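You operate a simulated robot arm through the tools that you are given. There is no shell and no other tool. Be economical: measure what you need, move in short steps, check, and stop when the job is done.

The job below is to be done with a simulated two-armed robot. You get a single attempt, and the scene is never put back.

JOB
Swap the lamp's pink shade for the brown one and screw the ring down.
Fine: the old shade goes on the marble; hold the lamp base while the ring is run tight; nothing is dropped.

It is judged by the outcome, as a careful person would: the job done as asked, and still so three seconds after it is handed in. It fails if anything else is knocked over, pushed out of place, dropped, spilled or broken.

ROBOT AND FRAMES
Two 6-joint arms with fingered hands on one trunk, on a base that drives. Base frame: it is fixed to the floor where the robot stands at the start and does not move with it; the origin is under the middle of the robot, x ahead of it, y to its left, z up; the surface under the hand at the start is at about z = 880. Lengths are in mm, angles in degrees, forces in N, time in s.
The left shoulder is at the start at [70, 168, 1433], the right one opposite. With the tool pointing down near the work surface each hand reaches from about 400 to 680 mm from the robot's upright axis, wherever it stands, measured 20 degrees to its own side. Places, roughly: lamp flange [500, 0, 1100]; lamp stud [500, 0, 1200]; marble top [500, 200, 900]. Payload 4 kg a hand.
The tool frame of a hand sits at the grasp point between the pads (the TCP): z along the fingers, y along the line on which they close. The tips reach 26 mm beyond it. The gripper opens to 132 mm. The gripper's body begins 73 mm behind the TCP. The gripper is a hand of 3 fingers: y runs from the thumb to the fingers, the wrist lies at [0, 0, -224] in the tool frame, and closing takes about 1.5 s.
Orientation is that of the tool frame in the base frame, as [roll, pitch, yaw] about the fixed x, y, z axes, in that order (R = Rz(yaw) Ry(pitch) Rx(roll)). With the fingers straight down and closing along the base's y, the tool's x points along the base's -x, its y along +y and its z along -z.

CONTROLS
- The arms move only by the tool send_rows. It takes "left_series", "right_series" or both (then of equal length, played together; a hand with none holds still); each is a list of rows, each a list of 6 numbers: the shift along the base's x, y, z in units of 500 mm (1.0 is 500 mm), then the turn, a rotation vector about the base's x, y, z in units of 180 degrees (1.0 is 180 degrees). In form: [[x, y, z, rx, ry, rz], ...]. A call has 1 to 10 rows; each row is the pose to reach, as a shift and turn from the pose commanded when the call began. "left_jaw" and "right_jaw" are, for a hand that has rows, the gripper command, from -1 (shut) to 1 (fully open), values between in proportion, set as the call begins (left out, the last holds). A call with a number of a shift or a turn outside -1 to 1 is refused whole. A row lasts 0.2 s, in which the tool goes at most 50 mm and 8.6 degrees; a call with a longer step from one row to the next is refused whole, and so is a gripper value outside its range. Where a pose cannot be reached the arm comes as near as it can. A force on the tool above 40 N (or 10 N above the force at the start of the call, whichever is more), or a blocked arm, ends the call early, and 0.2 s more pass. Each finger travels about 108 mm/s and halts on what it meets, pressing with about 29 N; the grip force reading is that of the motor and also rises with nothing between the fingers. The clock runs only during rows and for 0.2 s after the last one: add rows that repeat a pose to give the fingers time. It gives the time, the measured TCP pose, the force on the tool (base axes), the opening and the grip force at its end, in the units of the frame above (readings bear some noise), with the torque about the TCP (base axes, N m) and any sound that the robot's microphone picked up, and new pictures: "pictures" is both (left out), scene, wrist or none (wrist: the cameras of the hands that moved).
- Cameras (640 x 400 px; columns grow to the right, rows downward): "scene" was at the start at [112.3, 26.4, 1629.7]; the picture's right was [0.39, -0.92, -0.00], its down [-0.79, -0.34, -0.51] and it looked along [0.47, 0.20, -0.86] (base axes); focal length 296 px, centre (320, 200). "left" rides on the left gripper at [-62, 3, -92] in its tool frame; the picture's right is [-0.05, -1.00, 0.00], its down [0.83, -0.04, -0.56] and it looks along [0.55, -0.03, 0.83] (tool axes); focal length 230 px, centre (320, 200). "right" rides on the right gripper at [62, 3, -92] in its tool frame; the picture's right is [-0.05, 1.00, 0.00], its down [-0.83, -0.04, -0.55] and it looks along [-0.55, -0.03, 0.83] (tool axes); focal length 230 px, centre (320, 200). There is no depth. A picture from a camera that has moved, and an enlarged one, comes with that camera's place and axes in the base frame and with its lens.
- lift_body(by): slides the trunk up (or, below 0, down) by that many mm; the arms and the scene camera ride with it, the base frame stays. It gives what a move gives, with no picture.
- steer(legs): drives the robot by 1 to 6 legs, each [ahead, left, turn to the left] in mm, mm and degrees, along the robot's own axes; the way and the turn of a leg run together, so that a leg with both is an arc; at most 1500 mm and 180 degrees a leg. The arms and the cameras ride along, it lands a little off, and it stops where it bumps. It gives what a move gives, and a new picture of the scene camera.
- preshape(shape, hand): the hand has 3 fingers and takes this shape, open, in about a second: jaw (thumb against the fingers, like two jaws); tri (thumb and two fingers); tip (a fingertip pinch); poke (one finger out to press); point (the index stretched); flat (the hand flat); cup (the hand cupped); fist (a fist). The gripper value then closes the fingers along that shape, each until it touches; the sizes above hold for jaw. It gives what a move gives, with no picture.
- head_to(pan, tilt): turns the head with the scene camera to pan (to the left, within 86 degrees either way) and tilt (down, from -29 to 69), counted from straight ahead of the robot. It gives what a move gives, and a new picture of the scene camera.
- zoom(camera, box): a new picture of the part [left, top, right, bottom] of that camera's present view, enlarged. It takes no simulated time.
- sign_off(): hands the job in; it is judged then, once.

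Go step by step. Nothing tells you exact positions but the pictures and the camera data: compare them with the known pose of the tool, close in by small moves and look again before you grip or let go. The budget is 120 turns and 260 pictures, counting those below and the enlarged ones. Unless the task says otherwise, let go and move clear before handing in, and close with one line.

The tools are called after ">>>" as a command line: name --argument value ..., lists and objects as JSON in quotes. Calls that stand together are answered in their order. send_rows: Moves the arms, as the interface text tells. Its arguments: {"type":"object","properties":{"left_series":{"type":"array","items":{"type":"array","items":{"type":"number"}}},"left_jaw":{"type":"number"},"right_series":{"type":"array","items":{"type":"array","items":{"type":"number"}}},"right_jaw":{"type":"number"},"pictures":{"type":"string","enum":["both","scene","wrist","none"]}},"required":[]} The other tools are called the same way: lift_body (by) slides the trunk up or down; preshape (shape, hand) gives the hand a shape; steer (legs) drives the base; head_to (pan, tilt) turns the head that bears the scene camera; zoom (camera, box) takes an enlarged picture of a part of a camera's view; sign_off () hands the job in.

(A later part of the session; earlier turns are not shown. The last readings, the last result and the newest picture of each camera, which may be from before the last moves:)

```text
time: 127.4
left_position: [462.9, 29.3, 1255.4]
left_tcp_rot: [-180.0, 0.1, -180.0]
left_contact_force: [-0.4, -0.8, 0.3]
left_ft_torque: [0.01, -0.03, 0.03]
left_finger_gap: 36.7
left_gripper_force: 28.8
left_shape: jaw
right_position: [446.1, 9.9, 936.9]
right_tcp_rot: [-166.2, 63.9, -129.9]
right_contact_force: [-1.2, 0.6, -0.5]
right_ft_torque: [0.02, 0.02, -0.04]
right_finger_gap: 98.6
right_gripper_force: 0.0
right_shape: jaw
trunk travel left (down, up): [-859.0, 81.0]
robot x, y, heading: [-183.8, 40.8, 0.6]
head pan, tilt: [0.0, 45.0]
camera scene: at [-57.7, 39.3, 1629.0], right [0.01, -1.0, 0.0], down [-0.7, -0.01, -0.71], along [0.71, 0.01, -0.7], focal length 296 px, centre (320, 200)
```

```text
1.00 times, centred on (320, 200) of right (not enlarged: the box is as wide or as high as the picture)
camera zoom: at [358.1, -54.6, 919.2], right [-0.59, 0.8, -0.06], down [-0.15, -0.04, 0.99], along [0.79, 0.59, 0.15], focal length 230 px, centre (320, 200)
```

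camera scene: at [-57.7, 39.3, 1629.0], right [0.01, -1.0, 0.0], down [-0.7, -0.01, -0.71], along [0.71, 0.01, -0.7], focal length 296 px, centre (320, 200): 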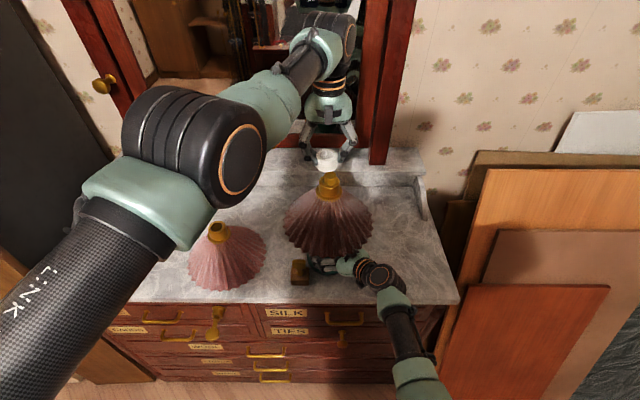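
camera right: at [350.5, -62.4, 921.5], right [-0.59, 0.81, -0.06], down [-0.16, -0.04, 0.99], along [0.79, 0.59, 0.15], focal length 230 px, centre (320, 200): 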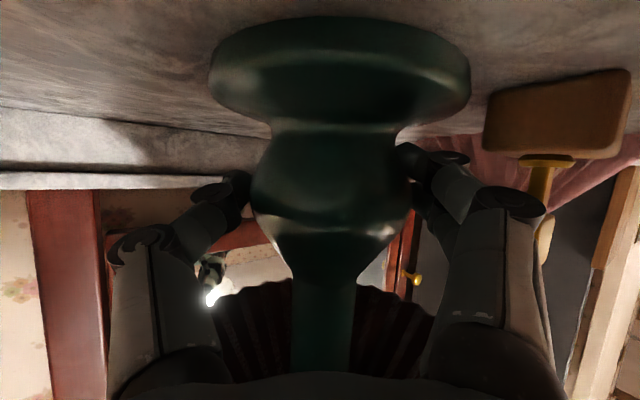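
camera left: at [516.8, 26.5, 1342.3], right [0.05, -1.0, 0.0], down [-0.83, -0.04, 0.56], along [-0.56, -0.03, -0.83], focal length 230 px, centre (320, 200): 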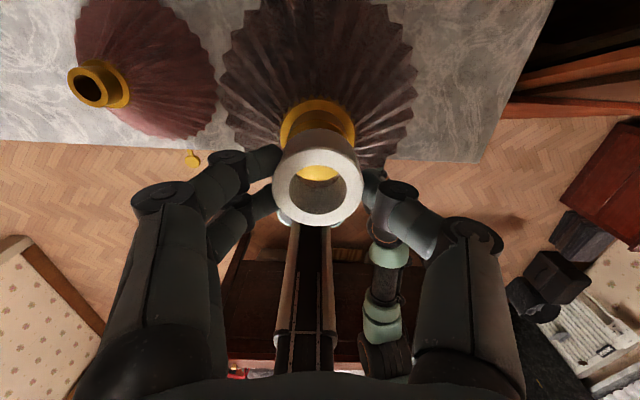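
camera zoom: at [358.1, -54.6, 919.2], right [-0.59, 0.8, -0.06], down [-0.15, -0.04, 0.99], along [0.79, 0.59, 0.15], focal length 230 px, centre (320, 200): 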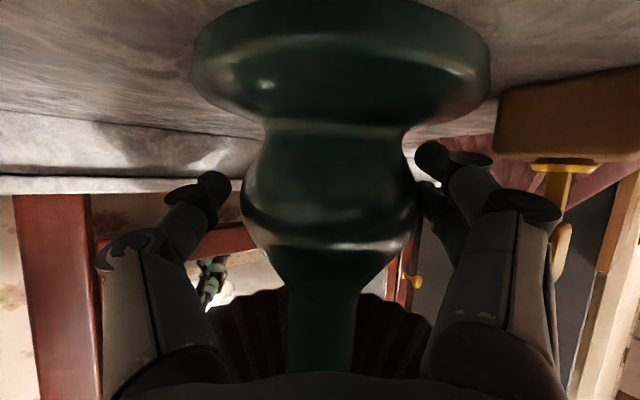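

The bulb is now right at the grasp point. Closing.

>>> send_rows --right_series '[[0, 0, 0, 0, 0, 0], [0, 0, 0, 0, 0, 0], [0, 0, 0, 0, 0, 0], [0, 0, 0, 0, 0, 0]]' --right_jaw -1 --pictures "none"

>>> send_rows --left_series '[[-0.01, -0.008, 0, 0, 0, 0], [-0.022, -0.018, -0.01, 0, 0, 0], [-0.022, -0.018, -0.02, 0, 0, 0], [-0.022, -0.018, -0.02, 0, 0, 0]]' --pictures "wrist"

>>> zoom --camera "left" --box '[240, 100, 400, 260]'

>>> zoom --camera "scene" --box '[280, 130, 370, 200]'

```text
time: 128.4
left_position: [467.3, 31.0, 1252.9]
left_tcp_rot: [-179.9, -0.2, -179.9]
left_contact_force: [0.7, -0.8, -0.3]
left_ft_torque: [-0.01, 0.0, -0.01]
left_finger_gap: 36.7
left_gripper_force: 28.7
left_shape: jaw
right_position: [450.1, 10.9, 931.7]
right_tcp_rot: [-166.4, 63.6, -130.1]
right_contact_force: [0.6, -0.1, 0.0]
right_ft_torque: [0.01, 0.12, 0.0]
right_finger_gap: 74.5
right_gripper_force: 28.5
right_shape: jaw
trunk travel left (down, up): [-859.0, 81.0]
robot x, y, heading: [-179.0, 36.7, 0.4]
head pan, tilt: [0.0, 45.0]
```

```text
time: 129.4
left_position: [468.9, 31.4, 1245.4]
left_tcp_rot: [-180.0, -0.2, -180.0]
left_contact_force: [1.0, -0.5, 0.0]
left_ft_torque: [0.01, 0.02, -0.02]
left_finger_gap: 36.6
left_gripper_force: 28.9
left_shape: jaw
left hand out of reach, approached as far as the arm can: row 1, 2, 3, 4
right_position: [449.0, 11.3, 931.5]
right_tcp_rot: [-166.4, 63.6, -130.0]
right_contact_force: [-1.1, 0.5, -0.5]
right_ft_torque: [-0.03, 0.08, 0.01]
right_finger_gap: 74.2
right_gripper_force: 29.4
right_shape: jaw
trunk travel left (down, up): [-859.0, 81.0]
robot x, y, heading: [-187.7, 41.6, 0.5]
head pan, tilt: [0.0, 45.0]
camera left: at [530.3, 33.5, 1336.4], right [0.05, -1.0, 0.0], down [-0.83, -0.04, 0.56], along [-0.56, -0.03, -0.83], focal length 230 px, centre (320, 200)
```

left: 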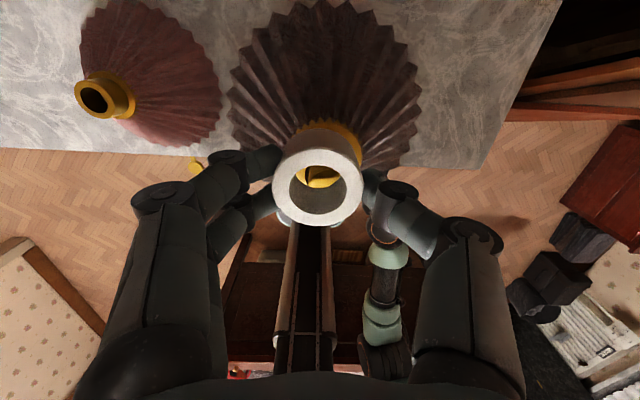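

```text
2.50 times, centred on (320, 180) of left
camera zoom: at [530.3, 33.5, 1336.4], right [0.05, -1.0, 0.0], down [-0.83, -0.04, 0.56], along [-0.56, -0.03, -0.83], focal length 575 px, centre (320, 250)
```

zoom: 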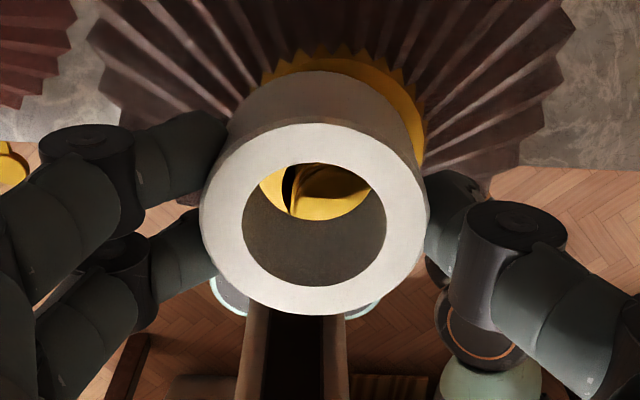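

```text
5.71 times, centred on (325, 165) of scene
camera zoom: at [-50.7, 42.3, 1628.4], right [0.01, -1.0, 0.0], down [-0.71, -0.01, -0.71], along [0.71, 0.01, -0.71], focal length 1694 px, centre (291, 400)
```

zoom: 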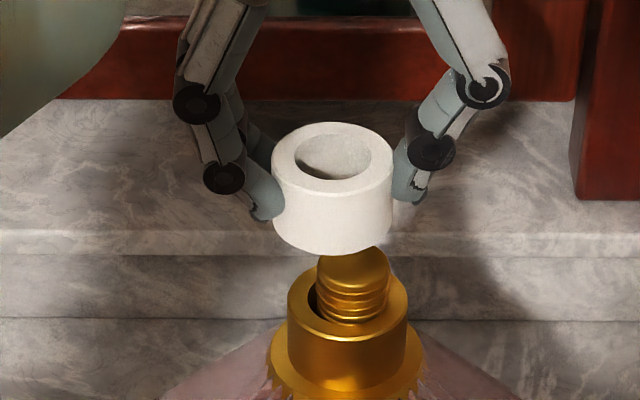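

The left arm's reach at this height is a thin band, so I'll instead slide the held lamp to it with the right hand: about +20 mm in x and +8 mm in y.

>>> send_rows --right_series '[[0.008, 0.004, 0.002, 0, 0, 0], [0.016, 0.008, 0.002, 0, 0, 0], [0.024, 0.012, 0.002, 0, 0, 0], [0.032, 0.016, 0.002, 0, 0, 0], [0.038, 0.016, 0.002, 0, 0, 0], [0.038, 0.016, 0.002, 0, 0, 0]]' --pictures "scene"

>>> zoom --camera "left" --box '[240, 100, 400, 260]'

>>> zoom --camera "scene" --box '[280, 130, 370, 200]'

```text
time: 130.8
left_position: [466.4, 30.2, 1247.0]
left_tcp_rot: [-179.9, 0.0, -180.0]
left_contact_force: [0.1, -0.1, -0.2]
left_ft_torque: [0.03, 0.0, 0.0]
left_finger_gap: 36.5
left_gripper_force: 28.8
left_shape: jaw
right_position: [466.3, 15.4, 931.3]
right_tcp_rot: [-165.8, 63.3, -129.8]
right_contact_force: [-5.3, -1.6, 3.6]
right_ft_torque: [0.69, 0.56, 0.32]
right_finger_gap: 73.5
right_gripper_force: 28.8
right_shape: jaw
trunk travel left (down, up): [-859.0, 81.0]
robot x, y, heading: [-184.5, 40.4, 0.4]
head pan, tilt: [0.0, 45.0]
camera scene: at [-54.2, 41.9, 1628.7], right [0.01, -1.0, 0.0], down [-0.71, -0.01, -0.71], along [0.71, 0.01, -0.71], focal length 296 px, centre (320, 200)
```

scene: 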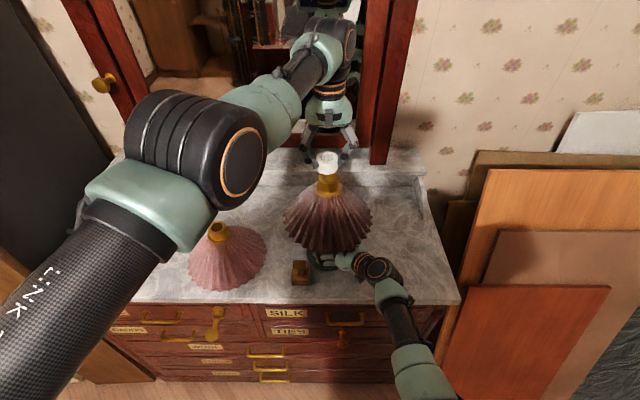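

```text
2.50 times, centred on (320, 180) of left
camera zoom: at [527.5, 33.4, 1337.9], right [0.05, -1.0, 0.0], down [-0.83, -0.04, 0.56], along [-0.56, -0.03, -0.83], focal length 575 px, centre (320, 250)
```

zoom: 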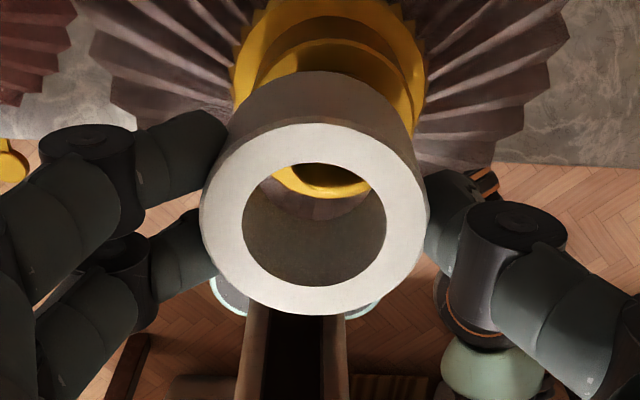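

```text
5.71 times, centred on (325, 165) of scene
camera zoom: at [-54.2, 41.9, 1628.7], right [0.01, -1.0, 0.0], down [-0.71, -0.01, -0.71], along [0.71, 0.01, -0.71], focal length 1694 px, centre (291, 400)
```

zoom: 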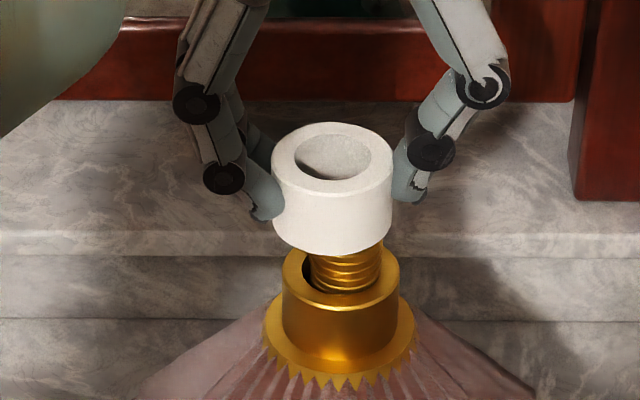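

Nearly aligned: the ring must go about 4 mm to the right. I'll shift it and check again.

>>> send_rows --left_series '[[0, -0.005, 0, 0, 0, 0], [0, -0.009, -0.01, 0, 0, 0], [0, -0.009, -0.016, 0, 0, 0], [0, -0.009, -0.016, 0, 0, 0]]' --pictures "none"

>>> zoom --camera "left" --box '[240, 100, 400, 260]'

>>> zoom --camera "scene" --box '[280, 130, 370, 200]'

```text
time: 131.8
left_position: [467.8, 29.0, 1239.5]
left_tcp_rot: [-179.8, -0.1, -179.9]
left_contact_force: [-0.4, 0.5, 1.9]
left_ft_torque: [-0.05, 0.0, 0.0]
left_finger_gap: 37.0
left_gripper_force: 29.0
left_shape: jaw
left hand out of reach, approached as far as the arm can: row 2, 3, 4
right_position: [468.6, 13.7, 931.5]
right_tcp_rot: [-165.6, 63.2, -129.6]
right_contact_force: [-2.3, -0.8, 0.9]
right_ft_torque: [0.38, 0.37, 0.24]
right_finger_gap: 73.5
right_gripper_force: 29.1
right_shape: jaw
trunk travel left (down, up): [-859.0, 81.0]
robot x, y, heading: [-185.0, 39.2, 0.5]
head pan, tilt: [0.0, 45.0]
```

```text
2.50 times, centred on (320, 180) of left
camera zoom: at [529.9, 33.3, 1329.3], right [0.05, -1.0, 0.0], down [-0.83, -0.04, 0.56], along [-0.56, -0.03, -0.83], focal length 575 px, centre (320, 250)
```

zoom: 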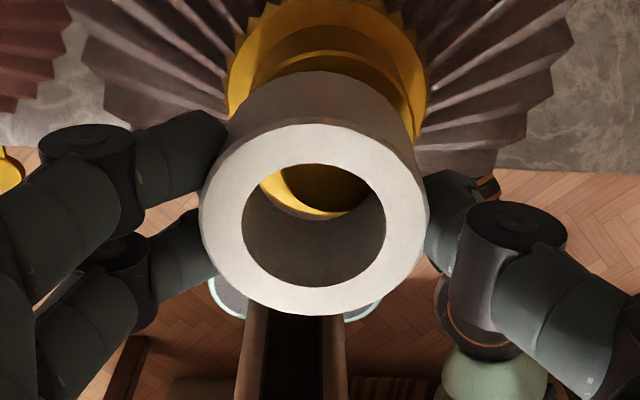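

```text
5.71 times, centred on (325, 165) of scene
camera zoom: at [-52.4, 42.3, 1628.5], right [0.01, -1.0, 0.0], down [-0.71, -0.01, -0.71], along [0.71, 0.01, -0.71], focal length 1694 px, centre (291, 400)
```

zoom: 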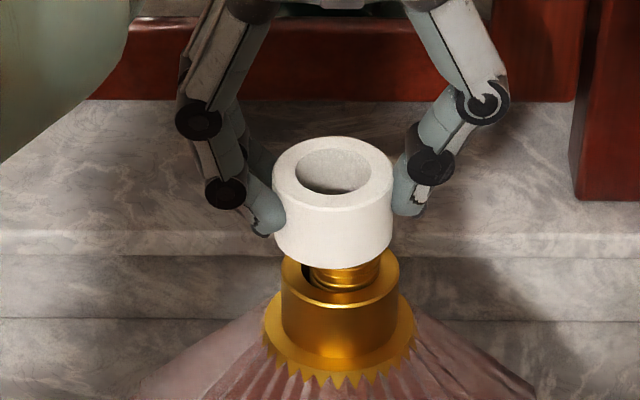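

The ring can't go further right, so the right hand will slide the lamp 4–5 mm to the left instead.

>>> send_rows --right_series '[[0.0, 0.004, 0, 0, 0, 0], [0.0, 0.009, 0, 0, 0, 0], [0.0, 0.013, 0, 0, 0, 0], [0.0, 0.013, 0, 0, 0, 0]]' --pictures "none"

>>> zoom --camera "left" --box '[240, 100, 400, 260]'

>>> zoom --camera "scene" --box '[280, 130, 370, 200]'

```text
time: 132.8
left_position: [465.1, 31.2, 1239.8]
left_tcp_rot: [-179.7, 0.1, 179.9]
left_contact_force: [-0.6, 0.5, -0.5]
left_ft_torque: [0.01, -0.01, 0.01]
left_finger_gap: 36.8
left_gripper_force: 29.6
left_shape: jaw
right_position: [468.3, 14.4, 931.5]
right_tcp_rot: [-164.5, 63.1, -129.0]
right_contact_force: [-2.2, 3.9, 13.7]
right_ft_torque: [1.67, 0.7, 0.02]
right_finger_gap: 73.6
right_gripper_force: 29.0
right_shape: jaw
trunk travel left (down, up): [-859.0, 81.0]
robot x, y, heading: [-185.2, 40.6, 0.8]
head pan, tilt: [0.0, 45.0]
```

```text
2.50 times, centred on (320, 180) of left
camera zoom: at [527.6, 34.2, 1330.4], right [0.05, -1.0, 0.0], down [-0.83, -0.04, 0.56], along [-0.55, -0.03, -0.83], focal length 575 px, centre (320, 250)
```

zoom: 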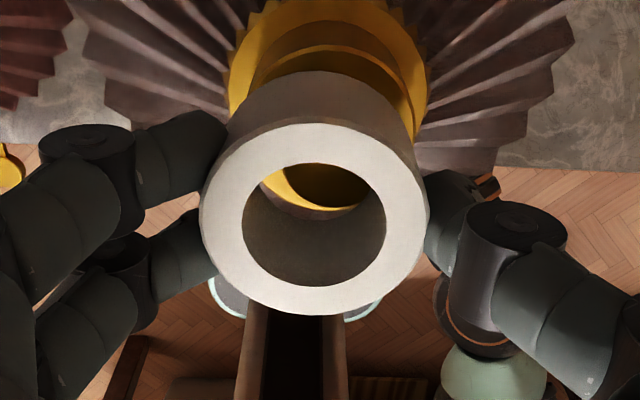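

```text
5.71 times, centred on (325, 165) of scene
camera zoom: at [-55.3, 43.1, 1628.9], right [0.01, -1.0, 0.0], down [-0.71, -0.01, -0.71], along [0.71, 0.01, -0.71], focal length 1694 px, centre (291, 400)
```

zoom: 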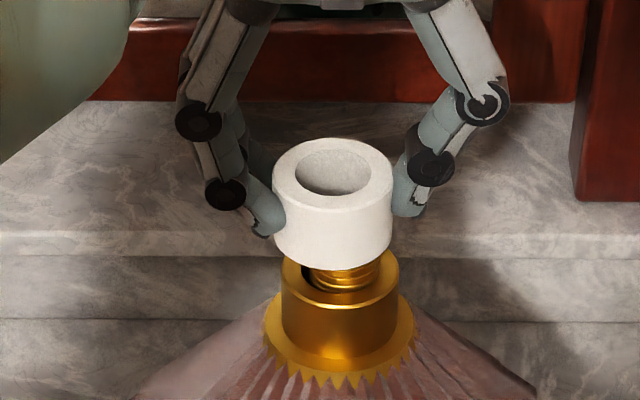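

>>> send_rows --left_series '[[-0.002, -0.006, 0, 0, 0, 0], [-0.003, -0.012, 0, 0, 0, 0], [-0.003, -0.012, 0, 0, 0, 0]]' --right_series '[[0.0, -0.004, -0.002, 0, 0, 0], [0.0, -0.008, -0.004, 0, 0, 0], [0.0, -0.008, -0.004, 0, 0, 0]]' --pictures "none"

>>> zoom --camera "left" --box '[240, 100, 400, 260]'

>>> zoom --camera "scene" --box '[280, 130, 370, 200]'

```text
time: 133.6
left_position: [466.1, 30.7, 1239.5]
left_tcp_rot: [-179.8, 0.0, -180.0]
left_contact_force: [-0.3, -0.3, 0.1]
left_ft_torque: [0.03, -0.02, 0.01]
left_finger_gap: 36.7
left_gripper_force: 29.1
left_shape: jaw
left hand out of reach, approached as far as the arm can: row 1, 2, 3
right_position: [468.1, 15.2, 931.5]
right_tcp_rot: [-165.0, 63.3, -129.0]
right_contact_force: [-1.5, 0.5, 11.0]
right_ft_torque: [1.26, 0.69, 0.16]
right_finger_gap: 73.9
right_gripper_force: 29.3
right_shape: jaw
trunk travel left (down, up): [-859.0, 81.0]
robot x, y, heading: [-184.5, 39.8, 0.3]
head pan, tilt: [0.0, 45.0]
```

```text
2.50 times, centred on (320, 180) of left
camera zoom: at [527.8, 33.2, 1331.3], right [0.05, -1.0, 0.0], down [-0.83, -0.04, 0.56], along [-0.55, -0.03, -0.83], focal length 575 px, centre (320, 250)
```

zoom: 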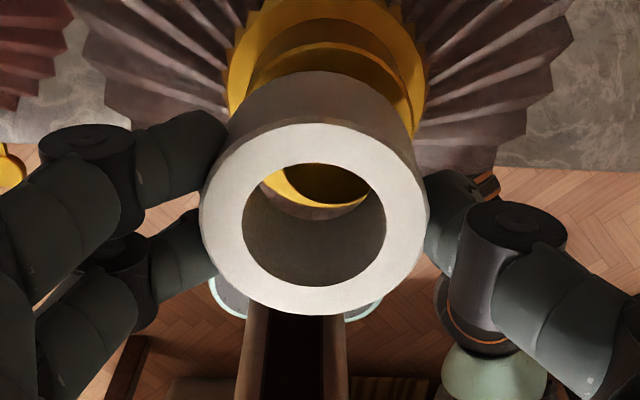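

```text
5.71 times, centred on (325, 165) of scene
camera zoom: at [-54.9, 42.1, 1628.7], right [0.01, -1.0, 0.0], down [-0.71, -0.01, -0.71], along [0.71, 0.01, -0.71], focal length 1694 px, centre (291, 400)
```

zoom: 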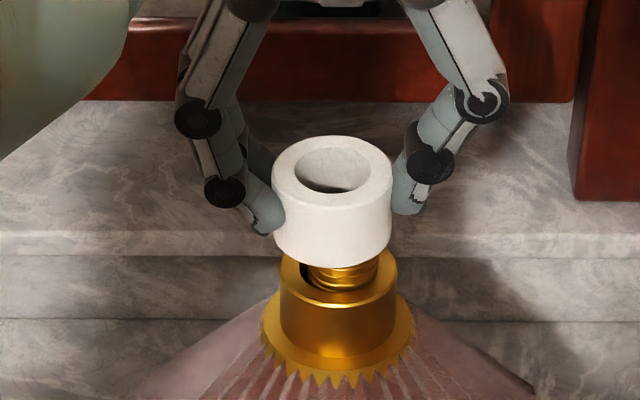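

The left arm is at its inward limit by about 4 mm. Turning the right hand 10° more about the lamp frees its wrist to push the lamp those few mm to the left.

>>> send_rows --right_series '[[0.0, 0.002, 0, 0, 0, 0.02], [0.0, 0.006, 0, 0, 0, 0.04], [0.0, 0.01, 0, 0, 0, 0.06], [0.0, 0.016, 0, 0, 0, 0.06], [0.0, 0.018, 0, 0, 0, 0.06]]' --pictures "none"

>>> zoom --camera "left" --box '[240, 100, 400, 260]'

>>> zoom --camera "scene" --box '[260, 130, 400, 290]'

```text
time: 134.8
left_position: [470.1, 30.6, 1239.7]
left_tcp_rot: [-179.8, 0.0, -180.0]
left_contact_force: [-2.3, 3.0, 18.3]
left_ft_torque: [0.49, 0.06, 0.07]
left_finger_gap: 37.5
left_gripper_force: 28.7
left_shape: jaw
right_position: [462.7, 30.9, 934.9]
right_tcp_rot: [-167.6, 63.1, -120.3]
right_contact_force: [1.5, -3.9, -28.1]
right_ft_torque: [0.4, 0.76, -0.06]
right_finger_gap: 73.9
right_gripper_force: 28.7
right_shape: jaw
right hand out of reach, approached as far as the arm can: row 3, 4, 5
trunk travel left (down, up): [-859.0, 81.0]
robot x, y, heading: [-183.4, 39.9, 0.7]
head pan, tilt: [0.0, 45.0]
```

```text
2.50 times, centred on (320, 180) of left
camera zoom: at [532.0, 34.1, 1330.8], right [0.05, -1.0, 0.0], down [-0.83, -0.04, 0.56], along [-0.55, -0.03, -0.83], focal length 575 px, centre (320, 250)
```

zoom: 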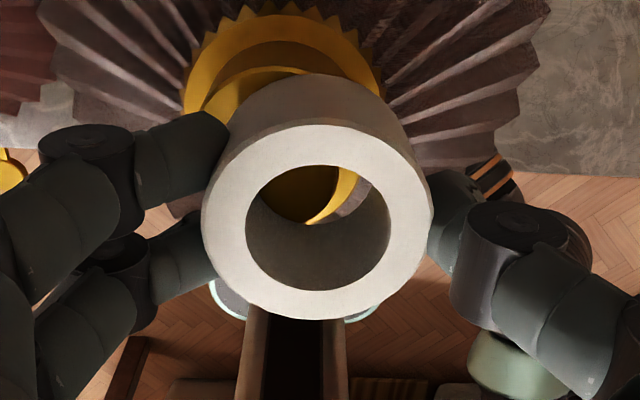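

```text
2.50 times, centred on (330, 210) of scene
camera zoom: at [-50.2, 42.6, 1628.3], right [0.01, -1.0, 0.0], down [-0.71, -0.01, -0.71], along [0.71, 0.01, -0.71], focal length 741 px, centre (295, 175)
```

zoom: 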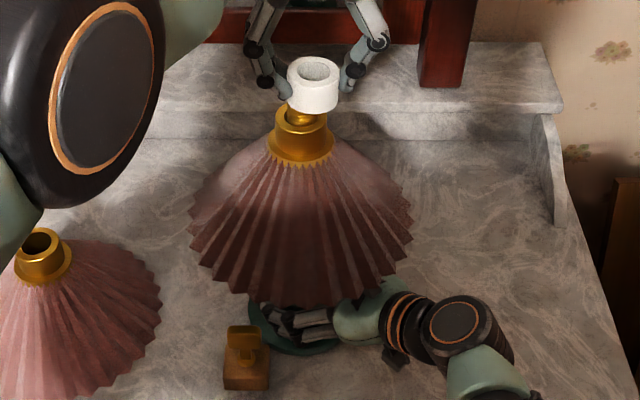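

It moved farther than asked (about 10 mm too far left, and lifted 3 mm). I'll raise the ring a little and bring the lamp back down and 9 mm right.

>>> send_rows --left_series '[[0, 0, 0.01, 0, 0, 0], [0, 0, 0.016, 0, 0, 0], [0, 0, 0.016, 0, 0, 0], [0, 0, 0.016, 0, 0, 0], [0, 0, 0.016, 0, 0, 0]]' --right_series '[[0, 0, -0.004, 0, 0, 0], [0, -0.006, -0.007, 0, 0, 0], [0.003, -0.012, -0.007, 0, 0, 0], [0.006, -0.018, -0.007, 0, 0, 0], [0.006, -0.018, -0.007, 0, 0, 0]]' --pictures "none"

>>> zoom --camera "left" --box '[240, 100, 400, 260]'

>>> zoom --camera "scene" --box '[280, 120, 370, 210]'

```text
time: 136.0
left_position: [471.1, 30.0, 1245.1]
left_tcp_rot: [-179.8, -0.2, -180.0]
left_contact_force: [1.0, -1.6, 5.2]
left_ft_torque: [0.06, -0.02, -0.03]
left_finger_gap: 37.6
left_gripper_force: 29.2
left_shape: jaw
right_position: [467.2, 22.2, 940.0]
right_tcp_rot: [-166.8, 63.5, -119.8]
right_contact_force: [-1.0, 2.4, -15.3]
right_ft_torque: [-0.59, -0.31, -0.01]
right_finger_gap: 73.1
right_gripper_force: 29.0
right_shape: jaw
right hand out of reach, approached as far as the arm can: row 2, 3, 4, 5
trunk travel left (down, up): [-859.0, 81.0]
robot x, y, heading: [-183.2, 37.6, 0.4]
head pan, tilt: [0.0, 45.0]
```

```text
2.50 times, centred on (320, 180) of left
camera zoom: at [531.7, 33.2, 1337.1], right [0.05, -1.0, 0.0], down [-0.83, -0.04, 0.56], along [-0.56, -0.03, -0.83], focal length 575 px, centre (320, 250)
```

zoom: 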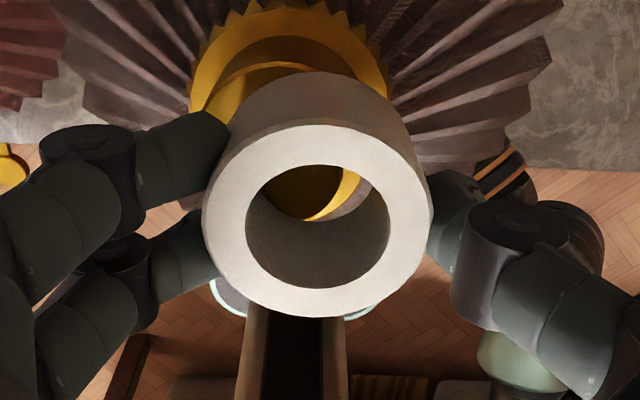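

```text
4.44 times, centred on (325, 165) of scene
camera zoom: at [-50.3, 42.4, 1628.3], right [0.01, -1.0, 0.0], down [-0.71, -0.01, -0.71], along [0.71, 0.01, -0.71], focal length 1317 px, centre (298, 356)
```

zoom: 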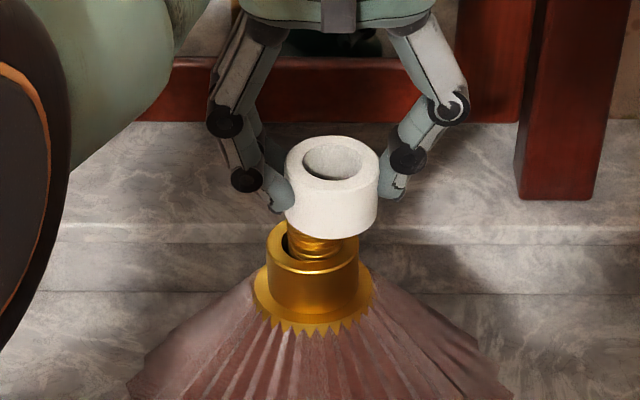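

The lamp is slightly lifted and still 8 mm too far left. I'll move it back right and down onto the marble, with the ring a bit higher.

>>> send_rows --left_series '[[0, 0, 0.01, 0, 0, 0], [0, 0, 0.016, 0, 0, 0], [0, 0, 0.016, 0, 0, 0], [0, 0, 0.016, 0, 0, 0], [0, 0, 0.016, 0, 0, 0]]' --right_series '[[0, -0.005, 0, 0, 0, 0], [0, -0.01, -0.004, 0, 0, 0], [0, -0.015, -0.008, 0, 0, 0], [0, -0.016, -0.014, 0, 0, 0], [0, -0.016, -0.018, 0, 0, 0]]' --pictures "none"

>>> zoom --camera "left" --box '[240, 100, 400, 260]'

>>> zoom --camera "scene" --box '[260, 120, 400, 290]'

```text
time: 137.2
left_position: [470.8, 30.3, 1253.1]
left_tcp_rot: [-179.9, -0.1, 180.0]
left_contact_force: [-0.1, 0.3, -1.0]
left_ft_torque: [0.01, 0.0, 0.01]
left_finger_gap: 37.1
left_gripper_force: 28.8
left_shape: jaw
right_position: [463.8, 13.2, 939.7]
right_tcp_rot: [-166.8, 63.5, -119.9]
right_contact_force: [-0.4, -0.2, -9.0]
right_ft_torque: [-0.06, 0.02, -0.03]
right_finger_gap: 73.4
right_gripper_force: 29.0
right_shape: jaw
right hand out of reach, approached as far as the arm can: row 3, 4, 5
trunk travel left (down, up): [-859.0, 81.0]
robot x, y, heading: [-184.7, 44.7, 0.5]
head pan, tilt: [0.0, 45.0]
```

```text
2.50 times, centred on (320, 180) of left
camera zoom: at [531.6, 33.7, 1345.1], right [0.05, -1.0, 0.0], down [-0.83, -0.04, 0.56], along [-0.56, -0.03, -0.83], focal length 575 px, centre (320, 250)
```

zoom: 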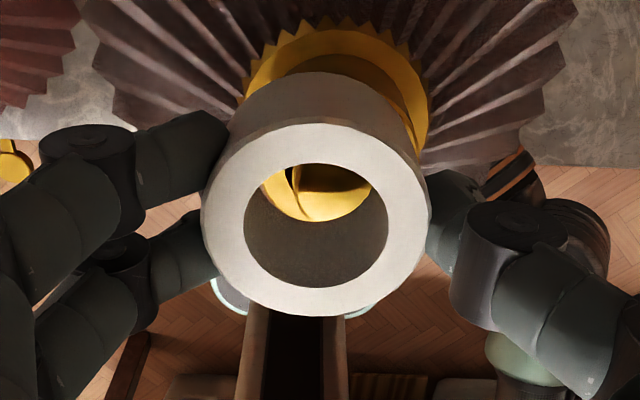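

```text
2.35 times, centred on (330, 205) of scene
camera zoom: at [-50.4, 42.3, 1628.4], right [0.01, -1.0, 0.0], down [-0.71, -0.01, -0.71], along [0.71, 0.01, -0.71], focal length 697 px, centre (296, 188)
```

zoom: 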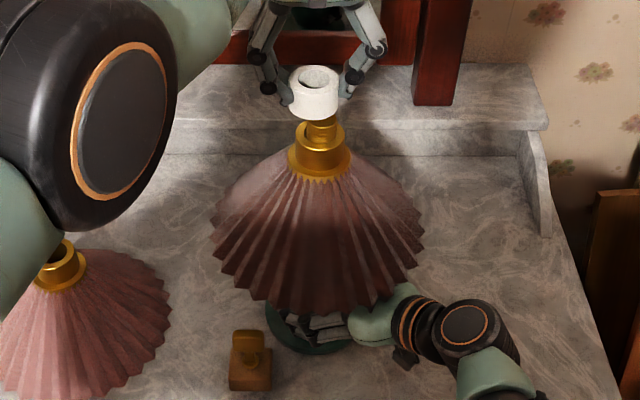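

The lamp hangs about 8 mm above the marble in the right hand. Lowering the trunk by 8 mm will set it down; then I'll recentre the ring (-7, -2).

>>> lift_body --by -8

>>> send_rows --left_series '[[-0.007, -0.002, 0, 0, 0, 0], [-0.014, -0.004, 0, 0, 0, 0], [-0.014, -0.004, 0, 0, 0, 0]]' --pictures "none"

>>> zoom --camera "left" --box '[240, 100, 400, 260]'

>>> zoom --camera "scene" --box '[280, 120, 370, 210]'

```text
time: 137.8
left_position: [471.2, 30.9, 1246.0]
left_tcp_rot: [-179.9, 0.0, 180.0]
left_contact_force: [-0.1, -0.2, -0.5]
left_ft_torque: [-0.01, -0.02, 0.04]
left_finger_gap: 37.4
left_gripper_force: 28.9
left_shape: jaw
right_position: [464.1, 14.4, 931.5]
right_tcp_rot: [-166.8, 63.6, -120.0]
right_contact_force: [-0.4, -0.2, -8.3]
right_ft_torque: [-0.09, 0.01, -0.02]
right_finger_gap: 73.1
right_gripper_force: 30.0
right_shape: jaw
trunk travel left (down, up): [-851.0, 89.0]
robot x, y, heading: [-185.2, 42.4, 0.3]
head pan, tilt: [0.0, 45.0]
```

```text
time: 138.6
left_position: [468.0, 31.2, 1246.3]
left_tcp_rot: [-179.8, -0.3, -180.0]
left_contact_force: [0.3, 0.3, -0.2]
left_ft_torque: [0.02, 0.01, -0.01]
left_finger_gap: 37.4
left_gripper_force: 29.0
left_shape: jaw
left hand out of reach, approached as far as the arm can: row 2, 3
right_position: [464.4, 14.1, 931.4]
right_tcp_rot: [-166.8, 63.4, -120.0]
right_contact_force: [1.5, -0.2, -8.1]
right_ft_torque: [-0.1, 0.07, 0.01]
right_finger_gap: 73.4
right_gripper_force: 29.0
right_shape: jaw
trunk travel left (down, up): [-851.0, 89.0]
robot x, y, heading: [-189.5, 38.9, 0.6]
head pan, tilt: [0.0, 45.0]
```

```text
2.50 times, centred on (320, 180) of left
camera zoom: at [529.5, 33.4, 1337.3], right [0.05, -1.0, 0.0], down [-0.83, -0.04, 0.56], along [-0.56, -0.03, -0.83], focal length 575 px, centre (320, 250)
```

zoom: 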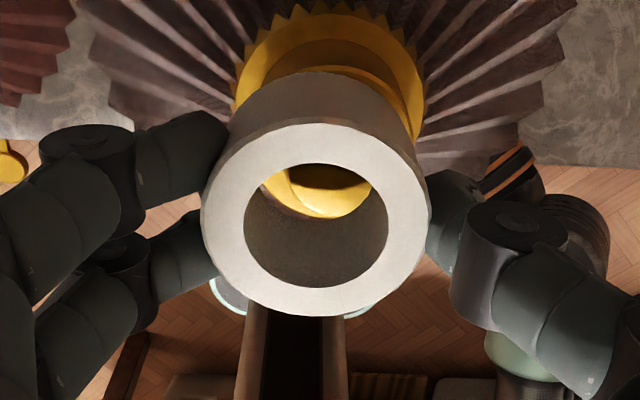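

```text
4.44 times, centred on (325, 165) of scene
camera zoom: at [-50.3, 42.4, 1620.4], right [0.01, -1.0, 0.0], down [-0.71, -0.01, -0.71], along [0.71, 0.01, -0.71], focal length 1317 px, centre (298, 356)
```

zoom: 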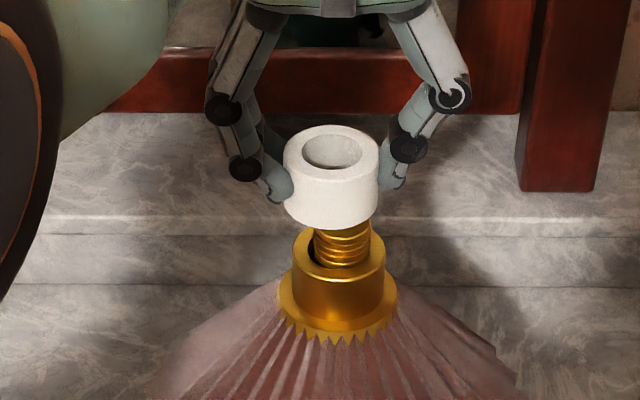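

The right hand still carries the lamp's weight. I'll move the lamp (+4.5, +5) while it hangs, then lower the trunk 6 mm more.

>>> send_rows --right_series '[[0.004, 0.004, 0, 0, 0, 0], [0.009, 0.01, 0, 0, 0, 0], [0.009, 0.01, 0, 0, 0, 0]]' --pictures "none"

>>> lift_body --by -6

>>> zoom --camera "left" --box '[240, 100, 400, 260]'

>>> zoom --camera "scene" --box '[280, 120, 370, 210]'

```text
time: 139.3
left_position: [468.5, 31.0, 1246.8]
left_tcp_rot: [-179.9, -0.3, -180.0]
left_contact_force: [-0.2, -0.2, -0.7]
left_ft_torque: [0.0, 0.03, 0.0]
left_finger_gap: 37.5
left_gripper_force: 28.9
left_shape: jaw
right_position: [468.4, 19.7, 931.8]
right_tcp_rot: [-167.0, 63.3, -120.1]
right_contact_force: [-0.4, -0.5, -9.6]
right_ft_torque: [-0.1, 0.01, 0.02]
right_finger_gap: 73.3
right_gripper_force: 29.4
right_shape: jaw
trunk travel left (down, up): [-851.0, 89.0]
robot x, y, heading: [-185.6, 44.2, 0.6]
head pan, tilt: [0.0, 45.0]
```

```text
time: 139.9
left_position: [465.3, 30.2, 1241.7]
left_tcp_rot: [-179.7, -0.3, -180.0]
left_contact_force: [-0.2, -0.1, -0.6]
left_ft_torque: [0.0, 0.01, -0.02]
left_finger_gap: 37.4
left_gripper_force: 29.1
left_shape: jaw
right_position: [468.9, 19.6, 931.1]
right_tcp_rot: [-166.6, 63.8, -119.7]
right_contact_force: [-0.4, -1.9, 8.8]
right_ft_torque: [0.77, 0.69, 0.11]
right_finger_gap: 73.0
right_gripper_force: 29.4
right_shape: jaw
trunk travel left (down, up): [-845.0, 95.0]
robot x, y, heading: [-182.5, 34.6, 0.5]
head pan, tilt: [0.0, 45.0]
```

```text
2.50 times, centred on (320, 180) of left
camera zoom: at [527.3, 33.1, 1332.9], right [0.05, -1.0, 0.0], down [-0.83, -0.04, 0.56], along [-0.56, -0.03, -0.83], focal length 575 px, centre (320, 250)
```

zoom: 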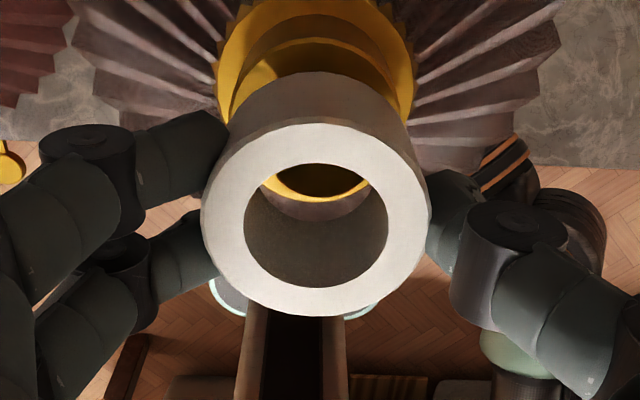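

```text
4.44 times, centred on (325, 165) of scene
camera zoom: at [-53.1, 42.0, 1614.9], right [0.01, -1.0, 0.0], down [-0.71, -0.01, -0.71], along [0.71, 0.01, -0.71], focal length 1317 px, centre (298, 356)
```

zoom: 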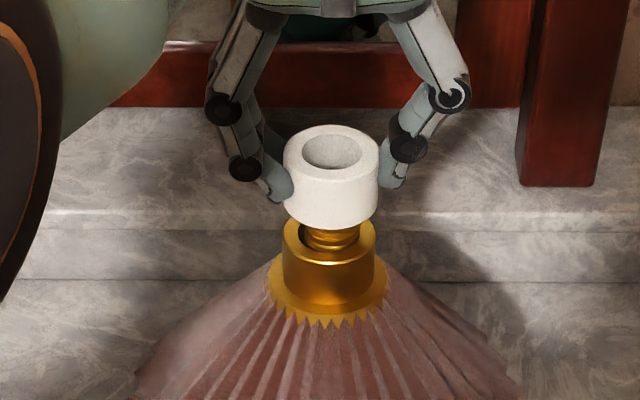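

The lamp stands on the marble again and the ring is laterally aligned. I'll nudge it +2.5 mm in x and lower to the stud's end.

>>> send_rows --left_series '[[0.005, 0, 0, 0, 0, 0], [0.005, 0, -0.008, 0, 0, 0], [0.005, 0, -0.016, 0, 0, 0], [0.005, 0, -0.02, 0, 0, 0], [0.005, 0, -0.022, 0, 0, 0]]' --pictures "none"

>>> zoom --camera "left" --box '[240, 100, 400, 260]'

>>> zoom --camera "scene" --box '[280, 120, 370, 210]'

```text
time: 141.1
left_position: [467.6, 29.0, 1230.0]
left_tcp_rot: [-179.7, -0.1, -179.9]
left_contact_force: [1.5, -0.5, 0.4]
left_ft_torque: [-0.03, 0.0, -0.03]
left_finger_gap: 37.2
left_gripper_force: 28.9
left_shape: jaw
right_position: [469.0, 19.6, 930.5]
right_tcp_rot: [-166.4, 63.7, -119.7]
right_contact_force: [7.4, 2.2, 21.4]
right_ft_torque: [1.49, 0.78, -0.39]
right_finger_gap: 73.0
right_gripper_force: 29.4
right_shape: jaw
trunk travel left (down, up): [-845.0, 95.0]
robot x, y, heading: [-187.0, 42.2, 0.4]
head pan, tilt: [0.0, 45.0]
```

```text
2.50 times, centred on (320, 180) of left
camera zoom: at [529.0, 33.1, 1322.2], right [0.05, -1.0, 0.01], down [-0.83, -0.04, 0.56], along [-0.56, -0.03, -0.83], focal length 575 px, centre (320, 250)
```

zoom: 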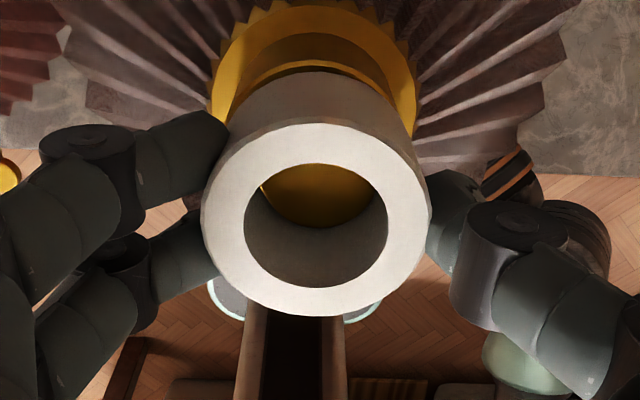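

```text
4.44 times, centred on (325, 165) of scene
camera zoom: at [-54.2, 42.3, 1614.8], right [0.01, -1.0, 0.0], down [-0.71, -0.01, -0.71], along [0.71, 0.01, -0.71], focal length 1317 px, centre (298, 356)
```

zoom: 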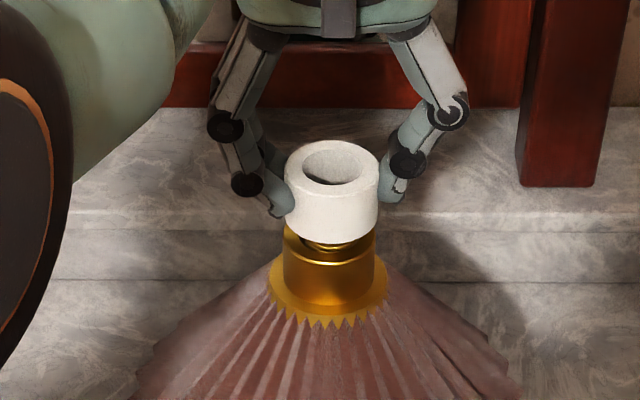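

Concentric and at the stud's end. I'll press lightly and turn clockwise about 68° to start the thread.

>>> send_rows --left_series '[[0, 0, -0.004, 0, 0, 0], [0, 0, -0.006, 0, 0, -0.047], [0, 0, -0.006, 0, 0, -0.094], [0, 0, -0.007, 0, 0, -0.141], [0, 0, -0.007, 0, 0, -0.188], [0, 0, -0.008, 0, 0, -0.235], [0, 0, -0.008, 0, 0, -0.282], [0, 0, -0.009, 0, 0, -0.329], [0, 0, -0.009, 0, 0, -0.376], [0, 0, -0.009, 0, 0, -0.376]]' --pictures "scene"

>>> zoom --camera "scene" --box '[280, 120, 370, 210]'

```text
time: 143.3
left_position: [466.5, 31.8, 1226.1]
left_tcp_rot: [-179.9, 0.0, 112.2]
left_contact_force: [-0.8, -0.7, -0.1]
left_ft_torque: [-0.02, 0.04, 0.02]
left_finger_gap: 37.4
left_gripper_force: 29.1
left_shape: jaw
right_position: [469.2, 19.2, 930.4]
right_tcp_rot: [-166.4, 63.9, -119.7]
right_contact_force: [8.7, 3.5, 20.3]
right_ft_torque: [1.58, 0.83, -0.51]
right_finger_gap: 73.0
right_gripper_force: 28.9
right_shape: jaw
trunk travel left (down, up): [-845.0, 95.0]
robot x, y, heading: [-182.6, 39.6, 0.7]
head pan, tilt: [0.0, 45.0]
camera scene: at [-54.4, 42.6, 1614.8], right [0.01, -1.0, 0.0], down [-0.71, -0.01, -0.71], along [0.71, 0.01, -0.71], focal length 296 px, centre (320, 200)
```

scene: 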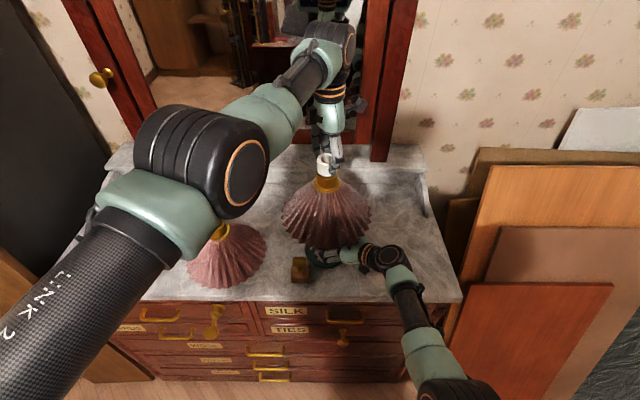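

```text
4.44 times, centred on (325, 165) of scene
camera zoom: at [-54.4, 42.6, 1614.8], right [0.01, -1.0, 0.0], down [-0.71, -0.01, -0.71], along [0.71, 0.01, -0.71], focal length 1317 px, centre (298, 356)
```

zoom: 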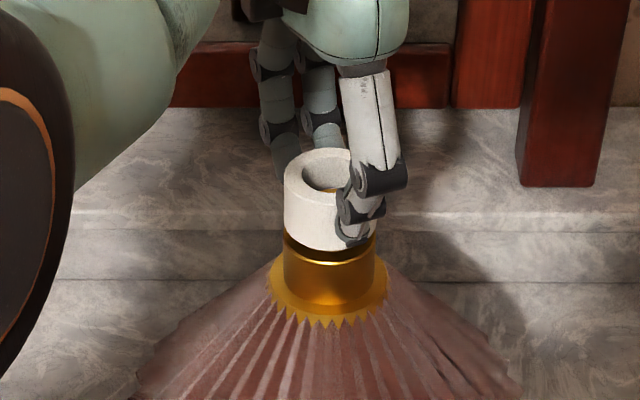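

No resistance yet. I'll lower further until the ring meets the thread or the collar.

>>> send_rows --left_series '[[0, -0.002, -0.003, 0, 0, 0], [0, -0.003, -0.006, 0, 0, 0], [0, -0.003, -0.009, 0, 0, 0], [0, -0.003, -0.012, 0, 0, 0], [0, -0.003, -0.012, 0, 0, 0]]' --pictures "none"

>>> zoom --camera "scene" --box '[280, 120, 370, 210]'

```text
time: 144.5
left_position: [467.2, 30.9, 1221.1]
left_tcp_rot: [-179.8, 0.0, 112.4]
left_contact_force: [-1.3, -1.0, 2.4]
left_ft_torque: [-0.03, 0.02, 0.02]
left_finger_gap: 37.4
left_gripper_force: 29.3
left_shape: jaw
right_position: [467.3, 18.3, 931.5]
right_tcp_rot: [-166.4, 63.8, -119.7]
right_contact_force: [9.6, 4.0, 19.7]
right_ft_torque: [1.59, 0.87, -0.56]
right_finger_gap: 72.7
right_gripper_force: 28.9
right_shape: jaw
trunk travel left (down, up): [-845.0, 95.0]
robot x, y, heading: [-184.1, 43.0, 0.5]
head pan, tilt: [0.0, 45.0]
```

```text
4.44 times, centred on (325, 165) of scene
camera zoom: at [-54.5, 42.5, 1614.8], right [0.01, -1.0, 0.0], down [-0.71, -0.01, -0.71], along [0.71, 0.01, -0.71], focal length 1317 px, centre (298, 356)
```

zoom: 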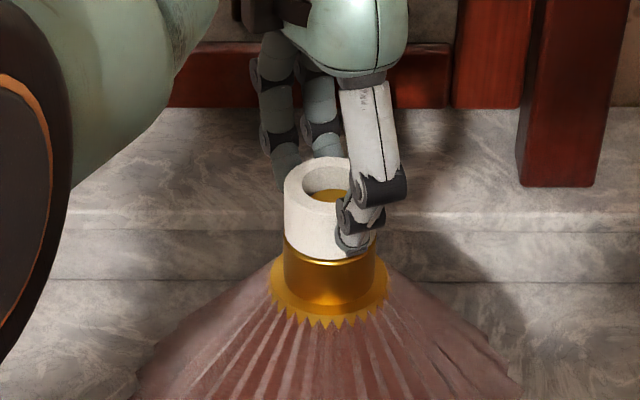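

The ring is over the stud's end with a slight force. I'll turn clockwise further with a slight downward feed and watch the torque.

>>> send_rows --left_series '[[0, 0, -0.0005, 0, 0, -0.047], [0, 0, -0.001, 0, 0, -0.094], [0, 0, -0.0015, 0, 0, -0.141], [0, 0, -0.002, 0, 0, -0.188], [0, 0, -0.0025, 0, 0, -0.235], [0, 0, -0.003, 0, 0, -0.282], [0, 0, -0.0035, 0, 0, -0.329], [0, 0, -0.004, 0, 0, -0.376], [0, 0, -0.004, 0, 0, -0.423]]' --pictures "none"

>>> zoom --camera "scene" --box '[280, 120, 370, 210]'

```text
time: 146.5
left_position: [465.9, 31.0, 1220.5]
left_tcp_rot: [180.0, -0.3, 36.0]
left_contact_force: [-4.2, -5.1, 12.4]
left_ft_torque: [-0.1, 0.05, 0.12]
left_finger_gap: 37.3
left_gripper_force: 29.2
left_shape: jaw
left hand out of reach, approached as far as the arm can: row 5, 6, 7, 8, 9
right_position: [467.1, 18.7, 930.4]
right_tcp_rot: [-166.3, 63.7, -119.6]
right_contact_force: [12.5, 6.5, 16.3]
right_ft_torque: [1.27, 0.58, -0.72]
right_finger_gap: 72.8
right_gripper_force: 28.9
right_shape: jaw
trunk travel left (down, up): [-845.0, 95.0]
robot x, y, heading: [-184.4, 41.9, 0.7]
head pan, tilt: [0.0, 45.0]
```

```text
4.44 times, centred on (325, 165) of scene
camera zoom: at [-55.8, 42.2, 1614.9], right [0.01, -1.0, 0.0], down [-0.71, -0.01, -0.71], along [0.71, 0.01, -0.71], focal length 1317 px, centre (298, 356)
```

zoom: 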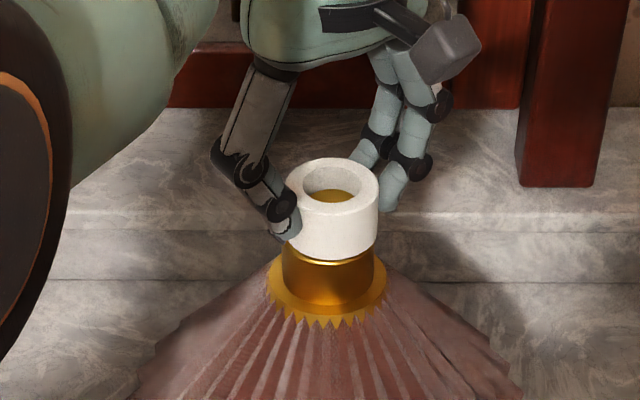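

There is now axial force and a little torque, so it is engaging. I'll open, turn the hand back, regrip, and turn clockwise again in one batch.

>>> send_rows --left_series '[[0, 0, 0, 0, 0, 0], [0, 0, 0, 0, 0, 0], [0, 0, 0, 0, 0, 0.047], [0, 0, 0, 0, 0, 0.094], [0, 0, 0, 0, 0, 0.141], [0, 0, 0, 0, 0, 0.188], [0, 0, 0, 0, 0, 0.235], [0, 0, 0, 0, 0, 0.282], [0, 0, 0, 0, 0, 0.329], [0, 0, 0, 0, 0, 0.376]]' --left_jaw 0.0 --pictures "none"

>>> send_rows --left_series '[[0, 0, 0, 0, 0, 0.047], [0, 0, 0, 0, 0, 0.094], [0, 0, 0, 0, 0, 0.141], [0, 0, 0, 0, 0, 0.188], [0, 0, 0, 0, 0, 0.235], [0, 0, 0, 0, 0, 0.282], [0, 0, 0, 0, 0, 0.329], [0, 0, 0, 0, 0, 0.376], [0, 0, 0, 0, 0, 0.423], [0, 0, 0, 0, 0, 0.423]]' --pictures "wrist"

>>> zoom --camera "scene" --box '[280, 120, 370, 210]'

```text
time: 148.7
left_position: [465.9, 31.1, 1219.6]
left_tcp_rot: [-179.8, -0.2, 103.9]
left_contact_force: [0.3, -0.4, 1.3]
left_ft_torque: [-0.02, 0.02, -0.05]
left_finger_gap: 65.5
left_gripper_force: 0.1
left_shape: jaw
right_position: [465.4, 18.9, 929.6]
right_tcp_rot: [-166.4, 63.8, -119.8]
right_contact_force: [0.6, -0.7, 22.4]
right_ft_torque: [1.54, 1.15, -0.06]
right_finger_gap: 72.3
right_gripper_force: 28.7
right_shape: jaw
trunk travel left (down, up): [-845.0, 95.0]
robot x, y, heading: [-181.1, 40.5, 0.7]
head pan, tilt: [0.0, 45.0]
```

```text
time: 150.9
left_position: [467.8, 32.0, 1219.7]
left_tcp_rot: [-179.8, 0.0, -179.9]
left_contact_force: [-0.1, 0.2, 0.8]
left_ft_torque: [0.01, 0.0, 0.04]
left_finger_gap: 65.5
left_gripper_force: 0.0
left_shape: jaw
right_position: [465.3, 18.5, 930.1]
right_tcp_rot: [-166.7, 63.8, -119.8]
right_contact_force: [0.4, -0.4, 22.3]
right_ft_torque: [1.58, 1.17, -0.03]
right_finger_gap: 72.1
right_gripper_force: 28.7
right_shape: jaw
trunk travel left (down, up): [-845.0, 95.0]
robot x, y, heading: [-182.0, 40.2, 0.8]
head pan, tilt: [0.0, 45.0]
camera left: at [528.5, 34.8, 1310.6], right [0.05, -1.0, 0.0], down [-0.83, -0.04, 0.56], along [-0.55, -0.03, -0.83], focal length 230 px, centre (320, 200)
```

left: 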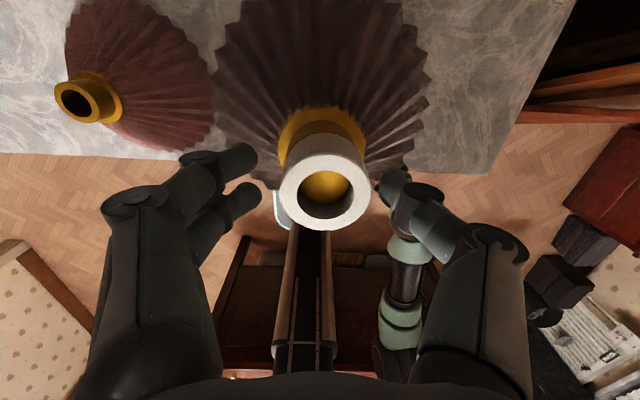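

```text
4.44 times, centred on (325, 165) of scene
camera zoom: at [-56.2, 42.0, 1614.9], right [0.01, -1.0, 0.0], down [-0.71, -0.01, -0.71], along [0.71, 0.01, -0.71], focal length 1317 px, centre (298, 356)
```

zoom: 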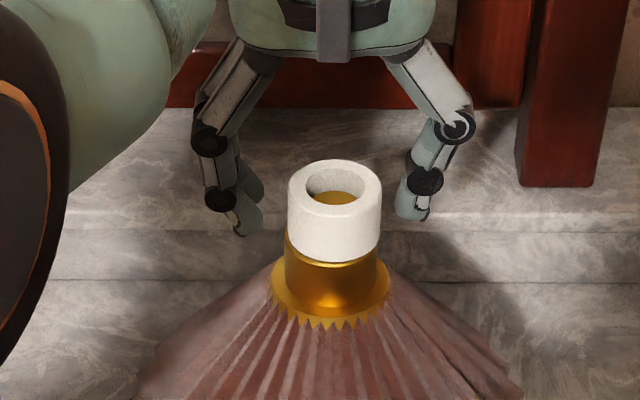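

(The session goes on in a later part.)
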